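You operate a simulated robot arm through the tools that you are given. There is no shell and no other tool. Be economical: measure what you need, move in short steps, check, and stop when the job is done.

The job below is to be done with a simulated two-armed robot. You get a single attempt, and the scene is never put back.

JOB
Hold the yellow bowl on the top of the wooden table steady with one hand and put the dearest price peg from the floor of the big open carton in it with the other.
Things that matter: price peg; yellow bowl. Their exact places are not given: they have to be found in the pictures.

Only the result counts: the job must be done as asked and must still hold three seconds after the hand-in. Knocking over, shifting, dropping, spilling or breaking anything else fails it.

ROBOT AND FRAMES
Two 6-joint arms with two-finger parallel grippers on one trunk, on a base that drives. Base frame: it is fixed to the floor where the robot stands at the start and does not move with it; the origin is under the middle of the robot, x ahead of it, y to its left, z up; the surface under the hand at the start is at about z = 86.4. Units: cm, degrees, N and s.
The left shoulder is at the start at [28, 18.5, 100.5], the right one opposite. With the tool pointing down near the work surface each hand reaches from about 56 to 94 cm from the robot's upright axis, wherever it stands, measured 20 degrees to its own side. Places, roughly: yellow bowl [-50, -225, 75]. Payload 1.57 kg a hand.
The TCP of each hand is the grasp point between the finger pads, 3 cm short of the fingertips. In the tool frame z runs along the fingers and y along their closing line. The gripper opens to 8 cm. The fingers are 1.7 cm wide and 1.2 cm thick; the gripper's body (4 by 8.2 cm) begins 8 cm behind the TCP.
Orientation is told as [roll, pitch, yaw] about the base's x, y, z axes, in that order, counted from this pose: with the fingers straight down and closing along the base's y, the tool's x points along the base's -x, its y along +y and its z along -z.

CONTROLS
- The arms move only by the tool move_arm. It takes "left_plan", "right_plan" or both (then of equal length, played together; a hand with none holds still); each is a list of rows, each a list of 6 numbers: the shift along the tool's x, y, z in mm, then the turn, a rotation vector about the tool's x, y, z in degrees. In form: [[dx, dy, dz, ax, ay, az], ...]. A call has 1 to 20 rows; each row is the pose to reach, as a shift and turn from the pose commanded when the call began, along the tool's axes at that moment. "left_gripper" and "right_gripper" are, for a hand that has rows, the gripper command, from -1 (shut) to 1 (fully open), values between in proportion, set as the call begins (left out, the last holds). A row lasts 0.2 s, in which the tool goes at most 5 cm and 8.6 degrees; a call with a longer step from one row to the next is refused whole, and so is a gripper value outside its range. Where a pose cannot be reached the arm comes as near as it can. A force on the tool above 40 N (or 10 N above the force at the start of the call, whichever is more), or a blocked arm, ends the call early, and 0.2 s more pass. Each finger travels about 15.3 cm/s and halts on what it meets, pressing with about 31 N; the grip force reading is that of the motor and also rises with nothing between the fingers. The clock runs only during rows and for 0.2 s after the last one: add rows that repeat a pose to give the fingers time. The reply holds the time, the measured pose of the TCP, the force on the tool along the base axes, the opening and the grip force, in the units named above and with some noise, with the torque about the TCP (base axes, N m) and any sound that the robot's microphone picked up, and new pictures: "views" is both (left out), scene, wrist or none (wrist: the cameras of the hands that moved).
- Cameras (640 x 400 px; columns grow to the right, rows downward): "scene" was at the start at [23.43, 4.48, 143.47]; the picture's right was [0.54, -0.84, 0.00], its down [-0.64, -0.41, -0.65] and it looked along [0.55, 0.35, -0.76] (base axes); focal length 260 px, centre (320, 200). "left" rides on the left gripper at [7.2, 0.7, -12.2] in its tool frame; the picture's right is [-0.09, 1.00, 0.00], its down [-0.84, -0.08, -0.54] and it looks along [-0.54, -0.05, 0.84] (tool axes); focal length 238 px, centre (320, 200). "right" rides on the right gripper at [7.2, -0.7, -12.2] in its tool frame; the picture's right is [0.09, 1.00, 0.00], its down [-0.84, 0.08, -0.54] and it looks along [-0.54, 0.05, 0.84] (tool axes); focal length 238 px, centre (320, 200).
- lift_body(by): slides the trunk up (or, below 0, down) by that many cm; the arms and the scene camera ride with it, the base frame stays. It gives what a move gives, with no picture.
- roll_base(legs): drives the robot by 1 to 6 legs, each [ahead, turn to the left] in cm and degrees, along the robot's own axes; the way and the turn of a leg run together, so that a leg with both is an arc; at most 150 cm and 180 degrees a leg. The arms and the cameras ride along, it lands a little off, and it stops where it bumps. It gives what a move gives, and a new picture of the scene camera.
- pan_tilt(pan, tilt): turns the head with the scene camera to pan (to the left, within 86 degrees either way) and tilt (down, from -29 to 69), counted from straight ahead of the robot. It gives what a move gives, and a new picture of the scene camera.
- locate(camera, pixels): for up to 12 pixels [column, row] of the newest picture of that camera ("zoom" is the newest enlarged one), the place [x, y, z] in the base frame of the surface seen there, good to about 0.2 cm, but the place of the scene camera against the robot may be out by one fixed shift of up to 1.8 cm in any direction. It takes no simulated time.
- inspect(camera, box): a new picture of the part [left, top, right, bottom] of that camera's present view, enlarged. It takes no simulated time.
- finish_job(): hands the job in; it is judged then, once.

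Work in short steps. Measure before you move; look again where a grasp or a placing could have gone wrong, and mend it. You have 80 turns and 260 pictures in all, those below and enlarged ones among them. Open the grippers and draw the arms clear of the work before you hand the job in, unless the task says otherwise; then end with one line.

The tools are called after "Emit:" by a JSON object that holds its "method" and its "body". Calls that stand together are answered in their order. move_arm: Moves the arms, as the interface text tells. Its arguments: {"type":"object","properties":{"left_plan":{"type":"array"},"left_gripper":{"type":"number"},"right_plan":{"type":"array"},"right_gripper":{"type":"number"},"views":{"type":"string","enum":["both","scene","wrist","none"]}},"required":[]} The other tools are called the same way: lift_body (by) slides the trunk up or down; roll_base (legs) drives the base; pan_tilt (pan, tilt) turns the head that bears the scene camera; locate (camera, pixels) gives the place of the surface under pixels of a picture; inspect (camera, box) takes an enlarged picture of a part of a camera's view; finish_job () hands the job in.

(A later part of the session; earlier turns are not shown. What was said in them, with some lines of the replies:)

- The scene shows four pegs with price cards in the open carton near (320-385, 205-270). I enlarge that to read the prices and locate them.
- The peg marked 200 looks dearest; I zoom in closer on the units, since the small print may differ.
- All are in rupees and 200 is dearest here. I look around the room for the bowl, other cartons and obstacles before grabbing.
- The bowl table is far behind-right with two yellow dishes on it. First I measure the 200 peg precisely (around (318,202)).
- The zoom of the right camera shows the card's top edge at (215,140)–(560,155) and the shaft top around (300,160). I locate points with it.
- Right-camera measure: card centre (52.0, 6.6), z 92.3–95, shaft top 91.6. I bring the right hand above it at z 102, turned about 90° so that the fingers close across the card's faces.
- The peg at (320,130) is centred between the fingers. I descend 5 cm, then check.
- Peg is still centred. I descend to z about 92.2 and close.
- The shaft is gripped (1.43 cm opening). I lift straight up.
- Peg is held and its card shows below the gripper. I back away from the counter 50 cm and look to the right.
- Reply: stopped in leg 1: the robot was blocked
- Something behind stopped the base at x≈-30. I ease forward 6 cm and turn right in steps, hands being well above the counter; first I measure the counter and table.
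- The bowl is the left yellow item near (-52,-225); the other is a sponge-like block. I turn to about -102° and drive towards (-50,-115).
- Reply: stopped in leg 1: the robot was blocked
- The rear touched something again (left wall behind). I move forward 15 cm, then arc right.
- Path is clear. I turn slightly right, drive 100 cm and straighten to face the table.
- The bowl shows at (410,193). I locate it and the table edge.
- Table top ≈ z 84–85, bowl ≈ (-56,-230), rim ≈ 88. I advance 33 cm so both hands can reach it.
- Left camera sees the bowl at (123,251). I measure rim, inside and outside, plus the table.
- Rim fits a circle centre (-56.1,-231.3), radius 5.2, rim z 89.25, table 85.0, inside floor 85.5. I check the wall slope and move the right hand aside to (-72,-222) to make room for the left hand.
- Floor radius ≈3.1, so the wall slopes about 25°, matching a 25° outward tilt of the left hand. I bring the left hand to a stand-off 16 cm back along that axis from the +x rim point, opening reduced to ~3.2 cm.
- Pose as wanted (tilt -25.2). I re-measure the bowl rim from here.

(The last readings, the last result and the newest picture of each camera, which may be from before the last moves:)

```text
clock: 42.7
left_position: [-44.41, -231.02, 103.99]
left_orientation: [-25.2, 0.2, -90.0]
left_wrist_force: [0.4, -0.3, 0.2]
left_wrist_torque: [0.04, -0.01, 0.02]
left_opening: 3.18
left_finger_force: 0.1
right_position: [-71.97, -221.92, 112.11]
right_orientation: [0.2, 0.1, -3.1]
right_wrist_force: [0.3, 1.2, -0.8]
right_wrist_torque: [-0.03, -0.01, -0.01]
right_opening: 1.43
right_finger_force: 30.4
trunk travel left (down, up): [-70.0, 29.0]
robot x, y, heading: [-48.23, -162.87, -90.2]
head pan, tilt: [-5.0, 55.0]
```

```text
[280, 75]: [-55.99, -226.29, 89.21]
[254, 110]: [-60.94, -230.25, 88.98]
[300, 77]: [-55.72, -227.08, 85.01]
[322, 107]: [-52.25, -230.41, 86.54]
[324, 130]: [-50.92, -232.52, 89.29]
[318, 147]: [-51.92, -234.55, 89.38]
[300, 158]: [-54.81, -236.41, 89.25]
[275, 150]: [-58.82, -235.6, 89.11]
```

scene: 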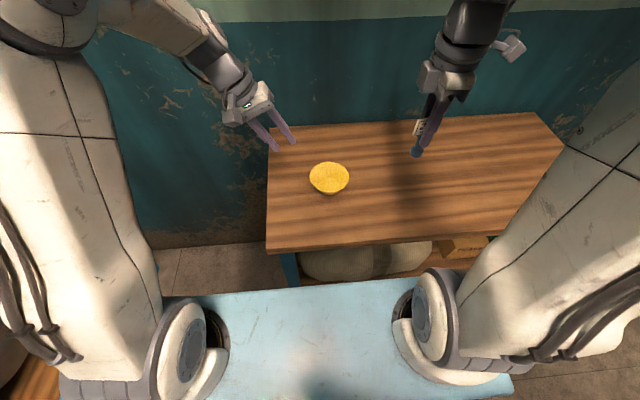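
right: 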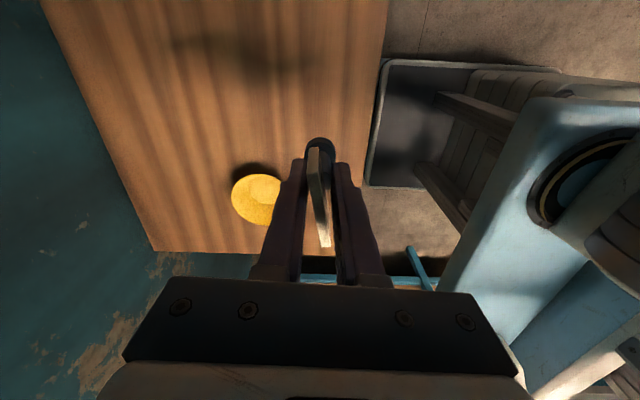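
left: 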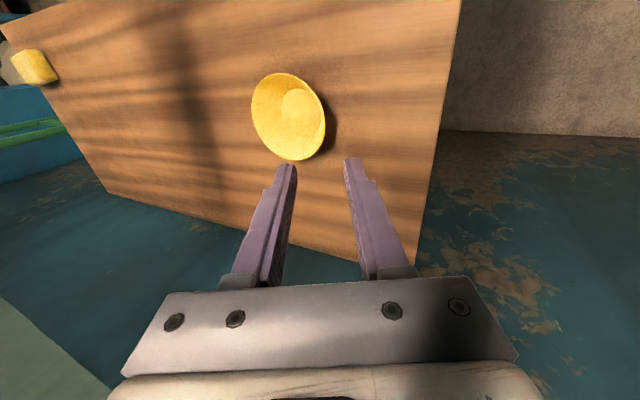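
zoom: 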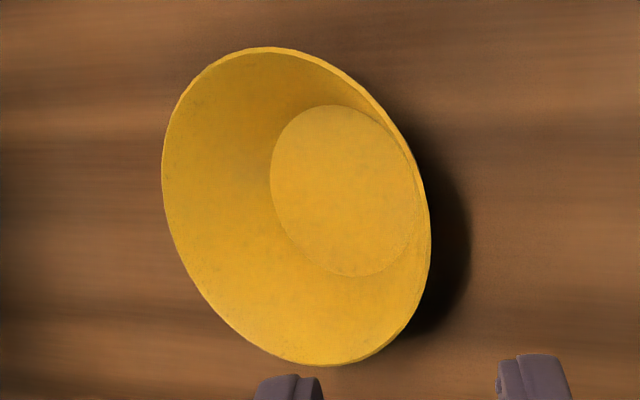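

Centre (-56.0,-231.4) confirmed. I advance 11 cm along the tool axis with the small lateral correction, then check.

Emit:
{"method": "move_arm", "body": {"left_plan": [[-2, 2, 30, 0, 0, 0], [-4, 3.5, 60, 0, 0, 0], [-4, 3.5, 90, 0, 0, 0], [-4, 3.5, 115, 0, 0, 0], [-4, 3.5, 115, 0, 0, 0]], "views": "wrist"}}

Emit:
{"method": "locate", "body": {"camera": "left", "pixels": [[320, 130], [330, 150], [325, 170], [310, 180], [335, 130]]}}

```text
clock: 43.9
left_position: [-48.66, -231.63, 93.41]
left_orientation: [-25.0, 0.2, -89.8]
left_wrist_force: [-1.0, 0.4, 0.1]
left_wrist_torque: [0.0, 0.03, -0.02]
left_opening: 3.18
left_finger_force: 0.1
right_position: [-72.05, -221.92, 112.19]
right_orientation: [0.1, 0.1, -3.0]
right_wrist_force: [0.6, 0.7, -0.4]
right_wrist_torque: [0.0, -0.02, 0.02]
right_opening: 1.43
right_finger_force: 31.1
trunk travel left (down, up): [-70.0, 29.0]
robot x, y, heading: [-48.27, -162.93, -90.3]
head pan, tilt: [-5.0, 55.0]
```

left: 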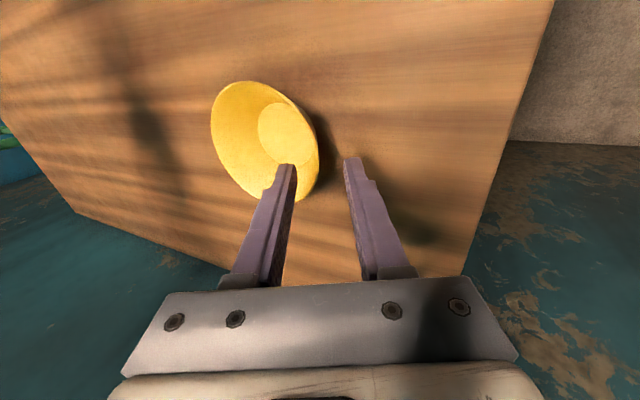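

```text
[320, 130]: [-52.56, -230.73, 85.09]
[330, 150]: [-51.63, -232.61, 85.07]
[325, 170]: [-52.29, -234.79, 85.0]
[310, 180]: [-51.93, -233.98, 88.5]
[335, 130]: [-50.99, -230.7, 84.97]
```

Inner finger enters the bowl and outer stays outside. I finish the last 4.3 cm, then look before closing.

Emit:
{"method": "move_arm", "body": {"left_plan": [[0, -2, 20, 0, 0, 0], [1, -3, 43, 0, 0, 0], [1, -3, 43, 0, 0, 0]]}}

Emit:
{"method": "inspect", "body": {"camera": "scene", "box": [260, 120, 400, 220]}}

```text
clock: 44.7
left_position: [-50.88, -231.49, 89.54]
left_orientation: [-25.1, 0.2, -89.8]
left_wrist_force: [0.5, -0.2, 1.0]
left_wrist_torque: [-0.02, -0.03, 0.01]
left_opening: 3.2
left_finger_force: 0.0
right_position: [-72.08, -222.03, 112.13]
right_orientation: [0.1, -0.1, -3.0]
right_wrist_force: [0.3, 0.2, -1.5]
right_wrist_torque: [-0.03, 0.03, 0.01]
right_opening: 1.45
right_finger_force: 30.7
trunk travel left (down, up): [-70.0, 29.0]
robot x, y, heading: [-48.45, -162.5, -90.1]
head pan, tilt: [-5.0, 55.0]
```

scene: 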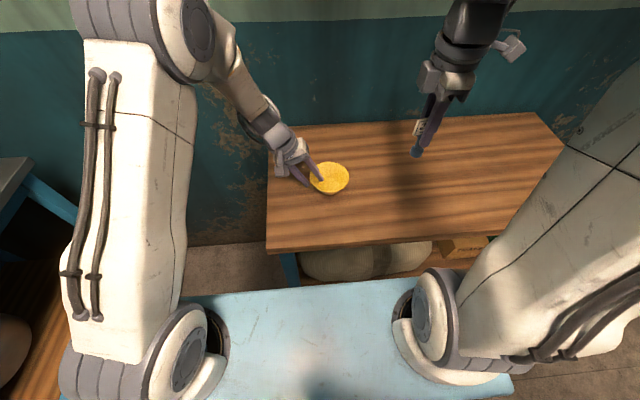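
left: 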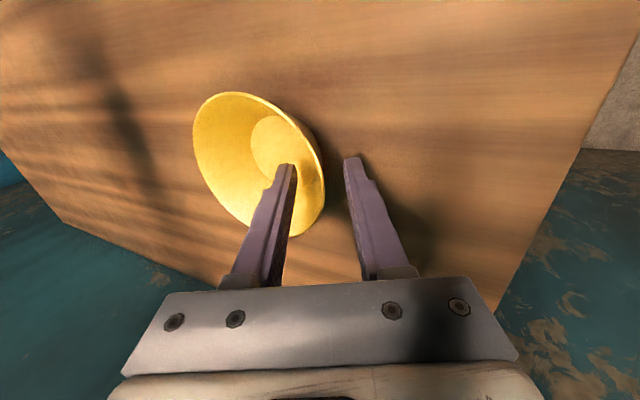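

```text
4.00 times, centred on (330, 170) of scene
```

zoom: 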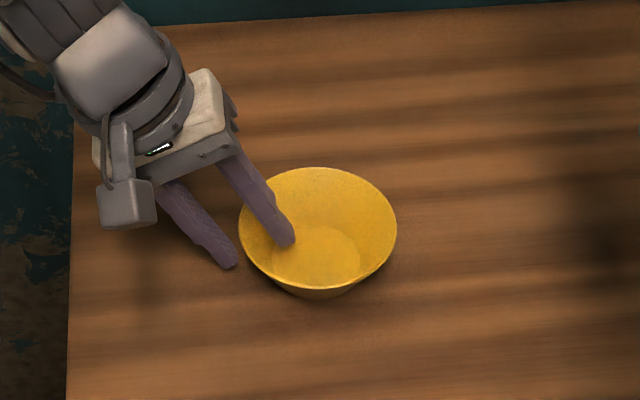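

Wall is midway between the fingers. I close the left gripper on it.

Emit:
{"method": "move_arm", "body": {"left_plan": [[0, 0, 0, 0, 0, 0], [0, 0, 0, 0, 0, 0], [0, 0, 0, 0, 0, 0]], "left_gripper": -1}}

Emit:
{"method": "inspect", "body": {"camera": "scene", "box": [260, 120, 400, 220]}}

Emit:
{"method": "locate", "body": {"camera": "left", "pixels": [[240, 95], [196, 140], [324, 185], [270, 150], [255, 150], [285, 130]]}}

```text
clock: 45.5
left_position: [-50.77, -231.61, 89.6]
left_orientation: [-25.2, 0.2, -89.9]
left_wrist_force: [-2.2, -2.4, 7.6]
left_wrist_torque: [-0.05, 0.81, 0.18]
left_opening: 0.56
left_finger_force: 25.5
right_position: [-72.13, -221.93, 112.22]
right_orientation: [0.0, 0.0, -3.1]
right_wrist_force: [-0.1, -0.1, -0.6]
right_wrist_torque: [0.01, 0.04, -0.01]
right_opening: 1.46
right_finger_force: 30.2
trunk travel left (down, up): [-70.0, 29.0]
robot x, y, heading: [-48.56, -162.78, -90.5]
head pan, tilt: [-5.0, 55.0]
```

scene: 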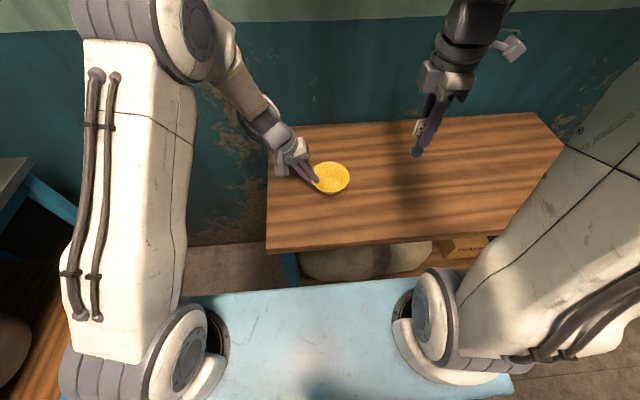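
left: 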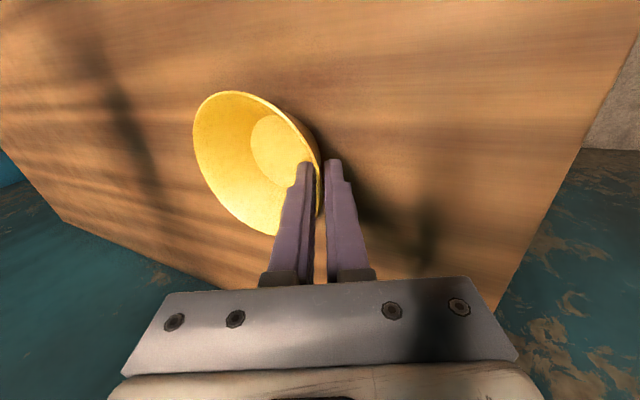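

```text
4.00 times, centred on (330, 170) of scene
```

zoom: 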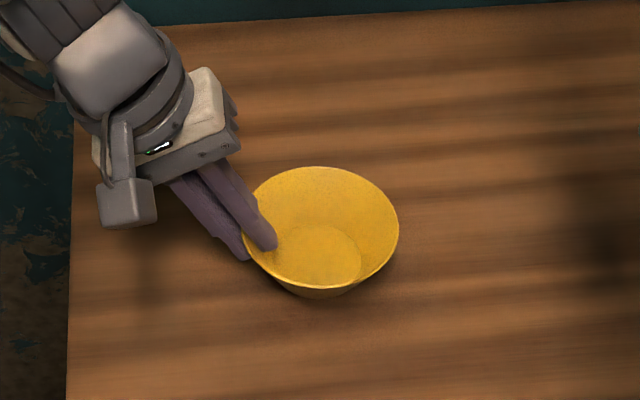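

```text
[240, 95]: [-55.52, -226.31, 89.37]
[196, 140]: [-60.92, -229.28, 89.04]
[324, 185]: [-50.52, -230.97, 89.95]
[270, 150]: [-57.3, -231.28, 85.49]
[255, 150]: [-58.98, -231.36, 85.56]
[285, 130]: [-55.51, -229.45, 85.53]
```

The bowl is gripped and still flat (rim ~89.2). Now I bring the right hand with the peg over the bowl at (-57.1,-231.4), first level, then down to z 102.

Emit:
{"method": "move_arm", "body": {"right_plan": [[-31, -17, 0, 0, 0, 0], [-62, -34, 0, 0, 0, 0], [-93, -51, 0, 0, 0, 0], [-124, -69, 0, 0, 0, 0], [-155, -86, 0, 0, 0, 0], [-155, -86, 33, 0, 0, 0], [-155, -86, 66, 0, 0, 0], [-155, -86, 100, 0, 0, 0], [-155, -86, 100, 0, 0, 0]]}}

Emit:
{"method": "inspect", "body": {"camera": "scene", "box": [260, 100, 400, 220]}}

Emit:
{"method": "inspect", "body": {"camera": "right", "box": [220, 60, 420, 260]}}

```text
clock: 47.5
left_position: [-50.94, -231.53, 89.62]
left_orientation: [-25.2, 0.3, -89.9]
left_wrist_force: [-0.7, -2.1, 7.9]
left_wrist_torque: [0.02, 0.72, 0.23]
left_opening: 0.59
left_finger_force: 25.8
right_position: [-57.12, -231.46, 101.91]
right_orientation: [0.2, 0.0, -3.2]
right_wrist_force: [1.3, -0.2, 0.5]
right_wrist_torque: [0.04, -0.01, 0.0]
right_opening: 1.44
right_finger_force: 30.9
trunk travel left (down, up): [-70.0, 29.0]
robot x, y, heading: [-48.34, -163.05, -90.3]
head pan, tilt: [-5.0, 55.0]
```

scene: 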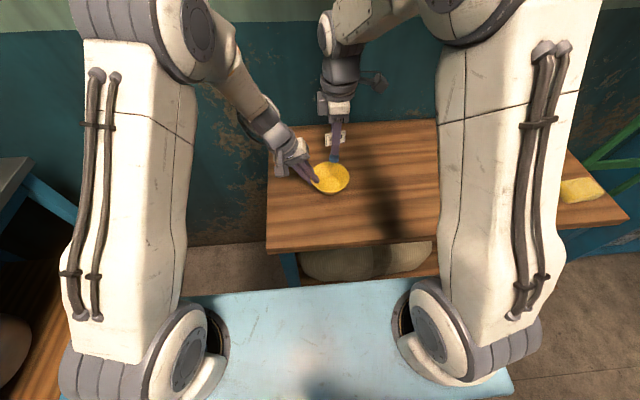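
right: 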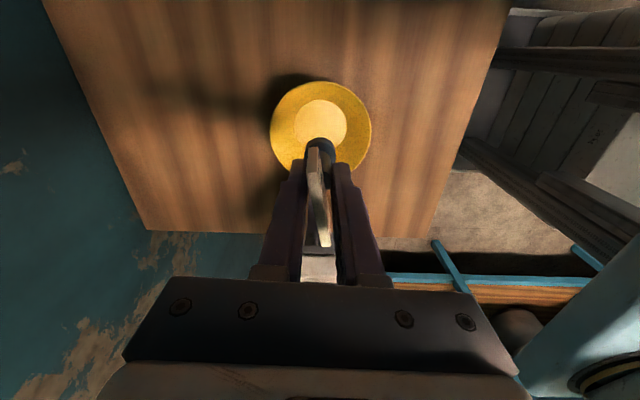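

```text
3.33 times, centred on (330, 160) of scene
```

zoom: 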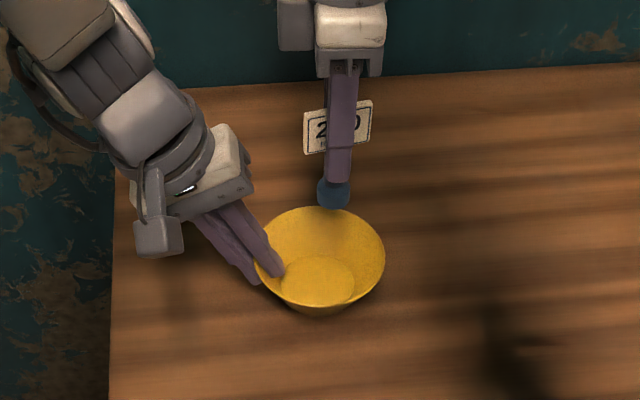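

```text
2.00 times, centred on (320, 160) of right
```

zoom: 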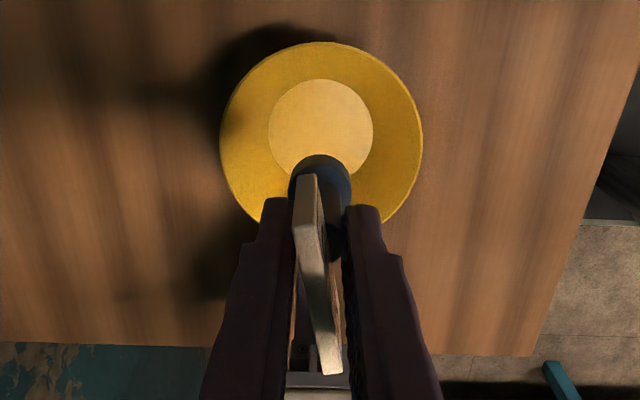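

Peg is above the bowl. I check its base against the bowl floor with the right camera before lowering.

Emit:
{"method": "locate", "body": {"camera": "zoom", "pixels": [[300, 170], [320, 158], [345, 170], [305, 185], [322, 370], [270, 130], [372, 130], [320, 80], [320, 110]]}}

```text
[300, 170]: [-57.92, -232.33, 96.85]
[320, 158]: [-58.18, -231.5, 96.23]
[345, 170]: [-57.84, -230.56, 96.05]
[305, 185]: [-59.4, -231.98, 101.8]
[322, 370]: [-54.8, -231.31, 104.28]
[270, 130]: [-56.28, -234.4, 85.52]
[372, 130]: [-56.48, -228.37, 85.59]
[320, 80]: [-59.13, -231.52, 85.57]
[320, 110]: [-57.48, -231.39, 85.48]
```

Base centre ≈ (-57.0,-231.5), within the bowl's floor circle (centre -56.1, r 3.05). I lower 9.8 cm.

Emit:
{"method": "move_arm", "body": {"right_plan": [[0, 0, 25, 0, 0, 0], [0, 0, 50, 0, 0, 0], [0, 0, 70, 0, 0, 0], [0, 0, 85, 0, 0, 0], [0, 0, 95, 0, 0, 0], [0, 0, 98, 0, 0, 0], [0, 0, 98, 0, 0, 0]]}}

Emit:
{"method": "inspect", "body": {"camera": "scene", "box": [280, 120, 380, 200]}}

```text
clock: 49.1
left_position: [-50.73, -231.54, 89.63]
left_orientation: [-25.2, 0.1, -90.0]
left_wrist_force: [-0.3, -1.7, 8.1]
left_wrist_torque: [0.04, 0.79, 0.16]
left_opening: 0.6
left_finger_force: 25.5
right_position: [-57.06, -231.3, 92.21]
right_orientation: [0.1, 0.0, -3.1]
right_wrist_force: [-0.8, -0.1, -1.0]
right_wrist_torque: [-0.03, 0.05, -0.02]
right_opening: 1.44
right_finger_force: 30.5
trunk travel left (down, up): [-70.0, 29.0]
robot x, y, heading: [-48.51, -162.73, -90.5]
head pan, tilt: [-5.0, 55.0]
```

scene: 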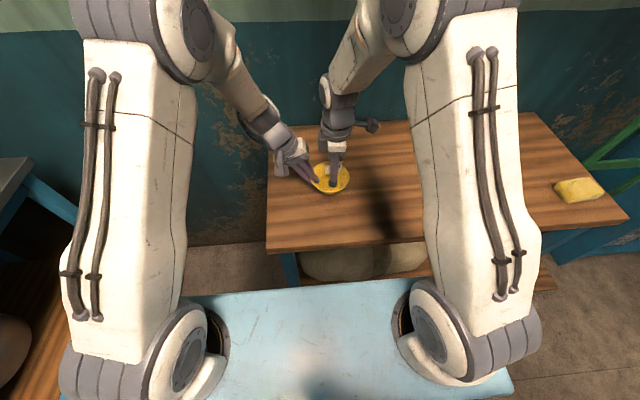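
right: 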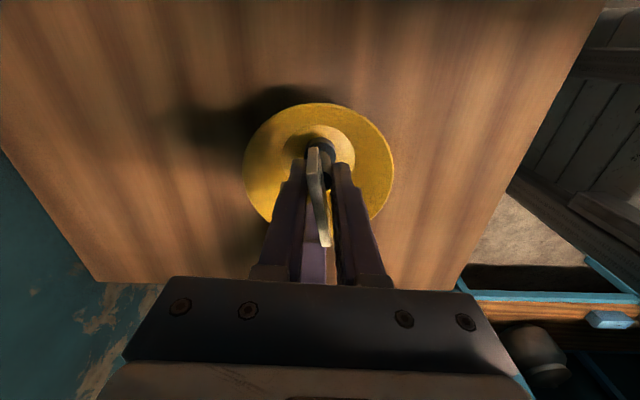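

```text
5.00 times, centred on (330, 160) of scene
```

zoom: 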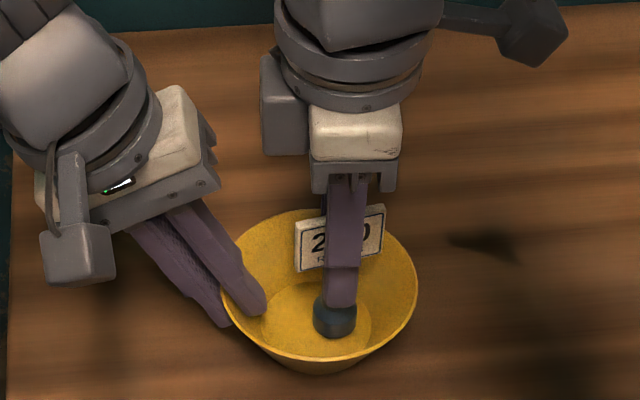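

The peg's base is near the bowl floor with no contact force yet. I lower in 2 mm steps until touch.

Emit:
{"method": "move_arm", "body": {"right_plan": [[0, 0, 3, 0, 0, 0], [0, 0, 5, 0, 0, 0], [0, 0, 7, 0, 0, 0], [0, 0, 8, 0, 0, 0], [0, 0, 8, 0, 0, 0]], "views": "wrist"}}

```text
clock: 50.3
left_position: [-50.73, -231.45, 89.68]
left_orientation: [-25.1, 0.2, -89.9]
left_wrist_force: [-1.3, -5.5, -4.2]
left_wrist_torque: [-0.14, 0.56, 0.36]
left_opening: 0.59
left_finger_force: 26.2
right_position: [-57.18, -231.36, 91.58]
right_orientation: [-0.1, 0.1, -3.1]
right_wrist_force: [-1.4, 5.5, 31.5]
right_wrist_torque: [0.34, -0.04, -0.02]
right_opening: 1.49
right_finger_force: 30.7
trunk travel left (down, up): [-70.0, 29.0]
robot x, y, heading: [-48.92, -162.56, -90.3]
head pan, tilt: [-5.0, 55.0]
```

right: 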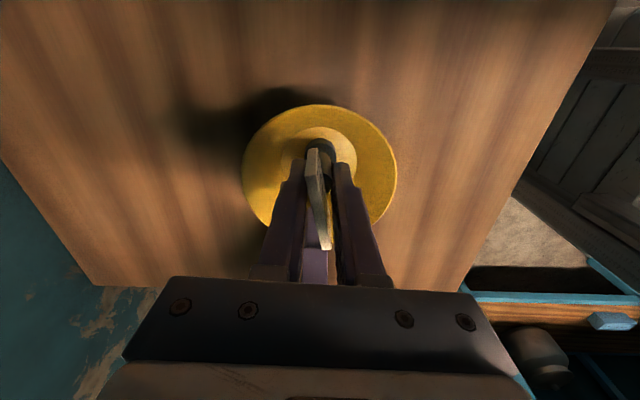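

Touching with 31 N. I ease up 1.5 mm, then open to about 4 cm so that the fingers stay inside the bowl.

Emit:
{"method": "move_arm", "body": {"right_plan": [[0, 0, -1, 0, 0, 0], [0, 0, -1.5, 0, 0, 0], [0, 0, -1.5, 0, 0, 0]], "views": "none"}}

Emit:
{"method": "move_arm", "body": {"right_plan": [[0, 0, 0, 0, 0, 0], [0, 0, 0, 0, 0, 0], [0, 0, 0, 0, 0, 0], [0, 0, 0, 0, 0, 0]], "right_gripper": 0}}

Emit:
{"method": "inspect", "body": {"camera": "scene", "box": [280, 120, 380, 200]}}

```text
clock: 51.1
left_position: [-50.82, -231.47, 89.68]
left_orientation: [-25.1, 0.1, -89.8]
left_wrist_force: [2.9, -0.7, 4.9]
left_wrist_torque: [0.09, 0.66, 0.15]
left_opening: 0.6
left_finger_force: 26.4
right_position: [-57.05, -231.33, 91.59]
right_orientation: [0.1, -0.1, -3.1]
right_wrist_force: [-2.6, -2.2, 8.3]
right_wrist_torque: [-0.17, 0.07, -0.01]
right_opening: 1.45
right_finger_force: 30.5
trunk travel left (down, up): [-70.0, 29.0]
robot x, y, heading: [-48.4, -162.85, -90.4]
head pan, tilt: [-5.0, 55.0]
```

```text
clock: 52.1
left_position: [-50.86, -231.5, 89.63]
left_orientation: [-25.1, 0.2, -89.9]
left_wrist_force: [1.7, -1.6, 9.8]
left_wrist_torque: [0.08, 0.83, 0.09]
left_opening: 0.57
left_finger_force: 25.4
right_position: [-57.16, -231.3, 91.64]
right_orientation: [0.1, 0.0, -3.0]
right_wrist_force: [0.4, -0.4, -0.3]
right_wrist_torque: [0.01, -0.03, 0.01]
right_opening: 4.0
right_finger_force: 0.1
trunk travel left (down, up): [-70.0, 29.0]
robot x, y, heading: [-48.83, -162.79, -90.1]
head pan, tilt: [-5.0, 55.0]
```

scene: 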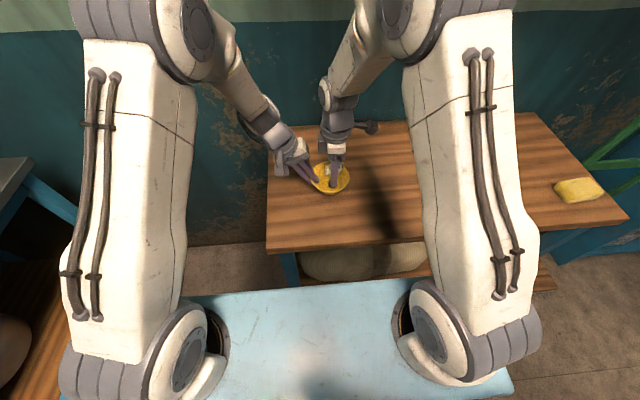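
right: 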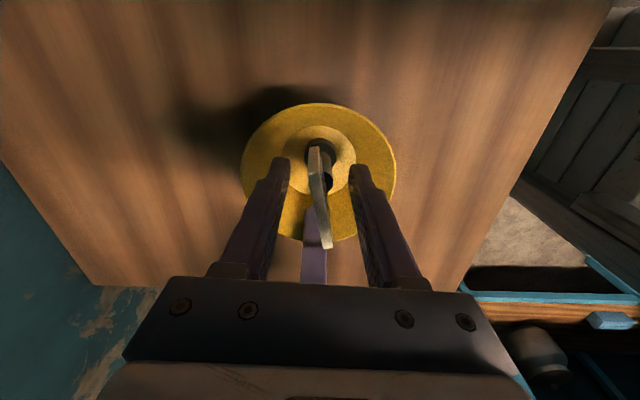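

```text
5.00 times, centred on (330, 160) of scene
```

zoom: 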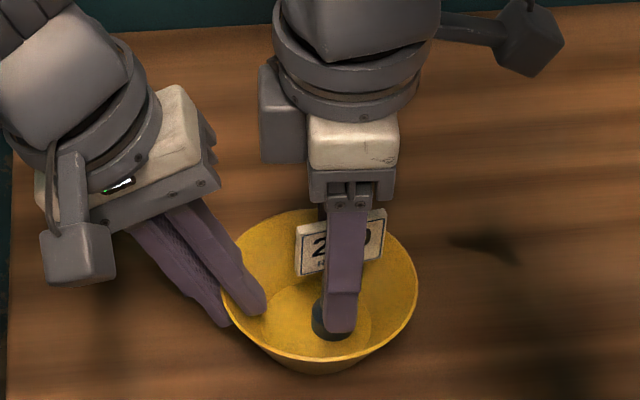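

The peg stands upright in the bowl, free of the right fingers. I raise the right hand straight up and then aside to the right.

Emit:
{"method": "move_arm", "body": {"right_plan": [[0, 0, -15, 0, 0, 0], [0, 0, -40, 0, 0, 0], [0, 0, -75, 0, 0, 0], [0, 0, -110, 0, 0, 0], [0, 0, -150, 0, 0, 0], [0, 0, -190, 0, 0, 0], [40, 0, -205, 0, 0, 0], [85, 10, -205, 0, 0, 0], [130, 30, -205, 0, 0, 0], [160, 60, -205, 0, 0, 0], [160, 60, -205, 0, 0, 0]]}}

Emit:
{"method": "inspect", "body": {"camera": "scene", "box": [280, 120, 380, 200]}}

```text
clock: 54.5
left_position: [-50.8, -231.54, 89.59]
left_orientation: [-25.1, 0.1, -89.9]
left_wrist_force: [-0.3, -1.0, 8.2]
left_wrist_torque: [0.07, 0.8, 0.16]
left_opening: 0.6
left_finger_force: 25.9
right_position: [-72.79, -224.73, 112.47]
right_orientation: [0.1, 0.0, -3.1]
right_wrist_force: [-0.2, 0.1, -0.1]
right_wrist_torque: [0.02, 0.0, 0.02]
right_opening: 4.03
right_finger_force: 0.0
trunk travel left (down, up): [-70.0, 29.0]
robot x, y, heading: [-48.58, -162.72, -90.6]
head pan, tilt: [-5.0, 55.0]
```

scene: 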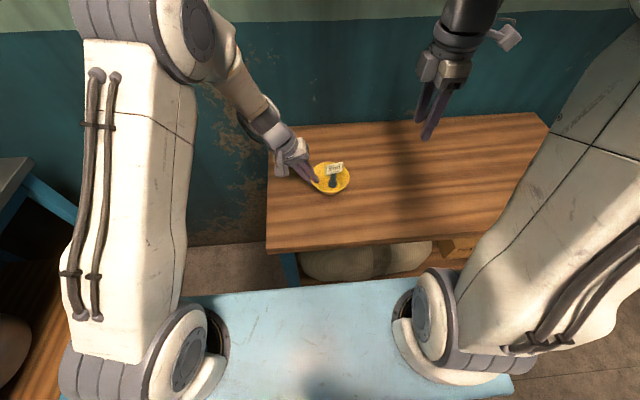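
right: 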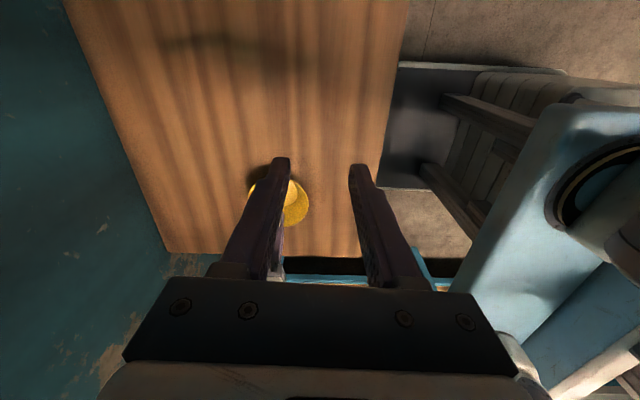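

```text
5.00 times, centred on (330, 160) of scene
```

zoom: 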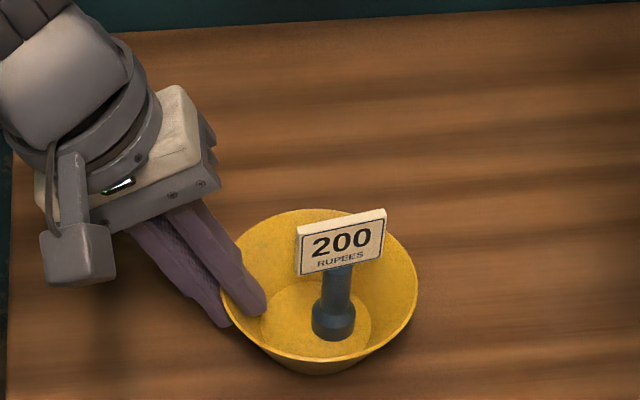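

The peg stands upright with "200" visible in the bowl. Now I open the left fingers only slightly (about 1.6 cm, gently in two steps) so they miss the peg.

Emit:
{"method": "move_arm", "body": {"left_plan": [[0, 0, 0, 0, 0, 0], [0, 0, 0, 0, 0, 0]], "left_gripper": -0.8, "views": "none"}}

Emit:
{"method": "move_arm", "body": {"left_plan": [[0, 0, 0, 0, 0, 0], [0, 0, 0, 0, 0, 0]], "left_gripper": -0.55}}

Emit:
{"method": "inspect", "body": {"camera": "scene", "box": [280, 120, 380, 200]}}

```text
clock: 55.1
left_position: [-50.85, -231.4, 89.58]
left_orientation: [-25.1, 0.3, -89.9]
left_wrist_force: [-0.7, 0.3, -0.1]
left_wrist_torque: [0.0, 0.02, 0.01]
left_opening: 0.78
left_finger_force: 0.0
right_position: [-72.66, -224.65, 112.4]
right_orientation: [0.0, 0.1, -3.1]
right_wrist_force: [-0.6, 0.1, 0.1]
right_wrist_torque: [-0.01, 0.0, -0.03]
right_opening: 3.98
right_finger_force: 0.1
trunk travel left (down, up): [-70.0, 29.0]
robot x, y, heading: [-48.62, -162.86, -90.3]
head pan, tilt: [-5.0, 55.0]
```

```text
clock: 55.7
left_position: [-50.85, -231.54, 89.61]
left_orientation: [-25.1, 0.1, -89.9]
left_wrist_force: [0.3, -0.1, 0.3]
left_wrist_torque: [0.02, -0.03, -0.03]
left_opening: 1.8
left_finger_force: 0.0
right_position: [-72.83, -224.64, 112.48]
right_orientation: [0.2, 0.0, -3.2]
right_wrist_force: [0.3, 0.2, 0.5]
right_wrist_torque: [-0.01, 0.0, -0.01]
right_opening: 4.02
right_finger_force: 0.0
trunk travel left (down, up): [-70.0, 29.0]
robot x, y, heading: [-48.54, -162.68, -90.4]
head pan, tilt: [-5.0, 55.0]
```

scene: 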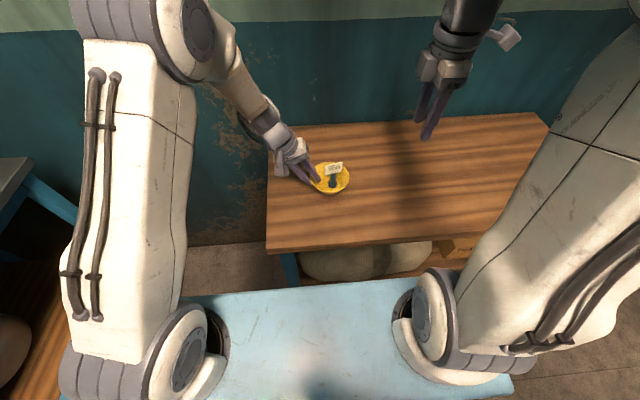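
left: 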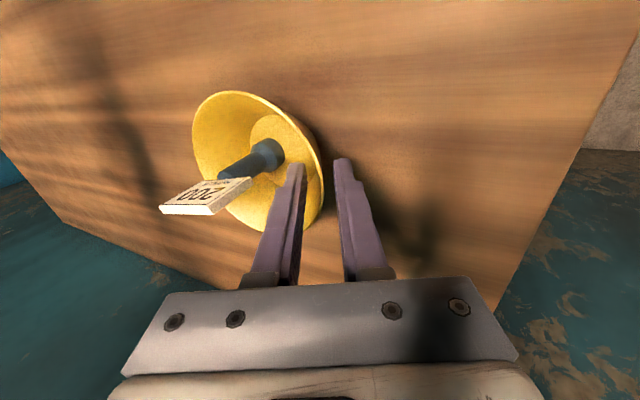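

```text
5.00 times, centred on (330, 160) of scene
```

zoom: 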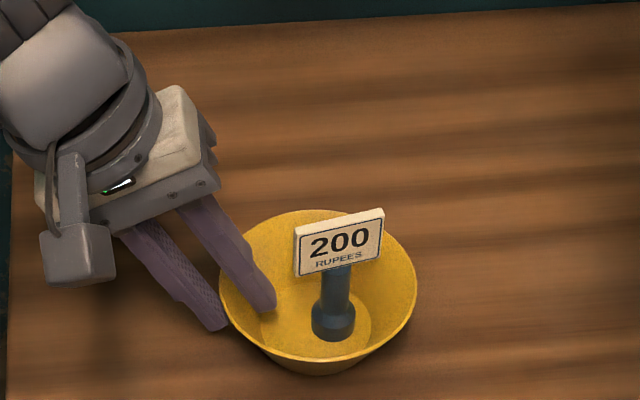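

Both bowl and peg stayed in place. I draw the left hand back along its own axis, then further out, and open the grippers.

Emit:
{"method": "move_arm", "body": {"left_plan": [[0, 0, -10, 0, 0, 0], [0, 0, -25, 0, 0, 0], [0, 0, -45, 0, 0, 0], [0, 0, -75, 0, 0, 0], [0, 0, -110, 0, 0, 0], [0, 0, -150, 0, 0, 0], [0, 0, -190, 0, 0, 0], [0, 40, -210, 0, 0, 0], [20, 80, -210, 0, 0, 0], [50, 110, -210, 0, 0, 0], [50, 110, -210, 0, 0, 0]]}}

Emit:
{"method": "inspect", "body": {"camera": "scene", "box": [280, 120, 380, 200]}}

Emit:
{"method": "move_arm", "body": {"left_plan": [[0, 0, 0, 0, 0, 0], [0, 0, 0, 0, 0, 0]], "right_plan": [[0, 0, 0, 0, 0, 0], [0, 0, 0, 0, 0, 0]], "left_gripper": 1, "right_gripper": 1, "views": "scene"}}

```text
clock: 58.1
left_position: [-31.61, -226.5, 104.18]
left_orientation: [-25.1, 0.2, -89.8]
left_wrist_force: [0.4, 0.4, -0.5]
left_wrist_torque: [0.02, 0.01, -0.02]
left_opening: 1.79
left_finger_force: 0.1
right_position: [-72.75, -224.67, 112.4]
right_orientation: [0.0, 0.0, -3.1]
right_wrist_force: [0.6, -0.5, 0.0]
right_wrist_torque: [-0.02, 0.03, -0.02]
right_opening: 4.0
right_finger_force: 0.1
trunk travel left (down, up): [-70.0, 29.0]
robot x, y, heading: [-48.59, -162.73, -90.2]
head pan, tilt: [-5.0, 55.0]
```

scene: 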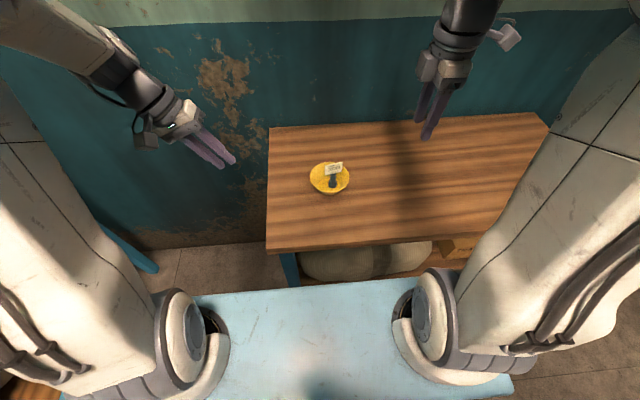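
left: 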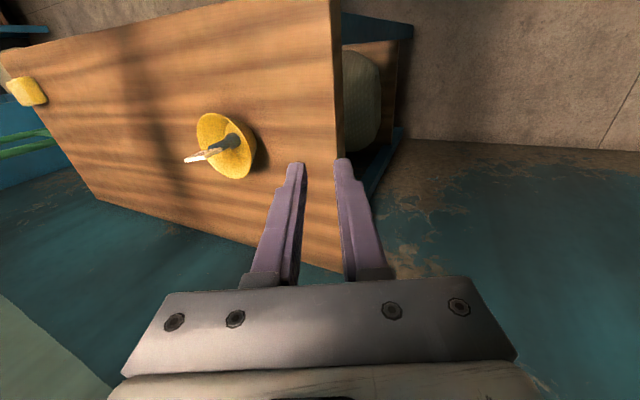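

```text
5.00 times, centred on (330, 160) of scene
```

zoom: 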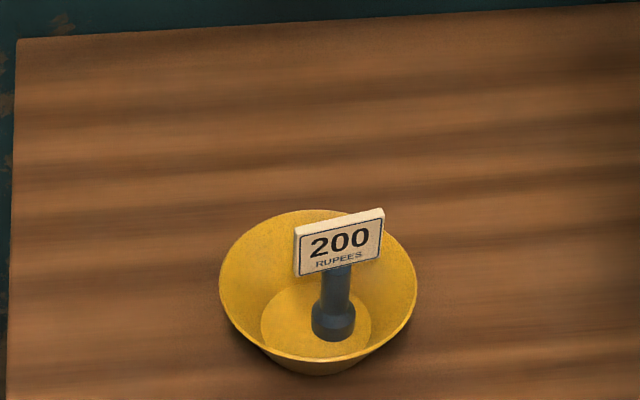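

```text
clock: 58.7
left_position: [-31.72, -226.56, 104.13]
left_orientation: [-25.2, 0.2, -89.9]
left_wrist_force: [-0.4, -0.2, 0.7]
left_wrist_torque: [0.02, 0.02, 0.01]
left_opening: 7.99
left_finger_force: 0.1
right_position: [-72.56, -224.64, 112.35]
right_orientation: [0.1, 0.0, -3.1]
right_wrist_force: [-0.3, -0.1, 0.4]
right_wrist_torque: [-0.01, 0.01, 0.02]
right_opening: 8.03
right_finger_force: 0.1
trunk travel left (down, up): [-70.0, 29.0]
robot x, y, heading: [-48.87, -162.57, -90.4]
head pan, tilt: [-5.0, 55.0]
```

scene: 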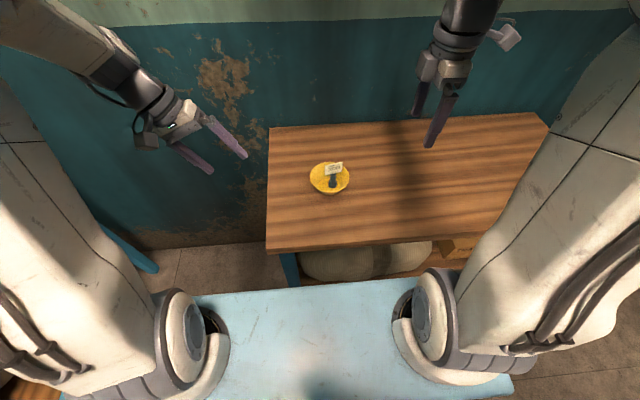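

The 200-rupee peg stands in the yellow bowl at (330,178), and both hands are clear and open. I hand the job in.

Emit:
{"method": "finish_job", "body": {}}

```text
The job is handed in.
```

The 200-rupee peg, the dearest of the four in the carton, is standing upright in the yellow bowl. The left hand gripped the bowl's rim while the right hand put the peg in, then both hands let go and drew clear. The base was stopped by contact twice on the way from the counter, once while backing and once while turning. I did not see what it touched and did not check whether anything there moved.
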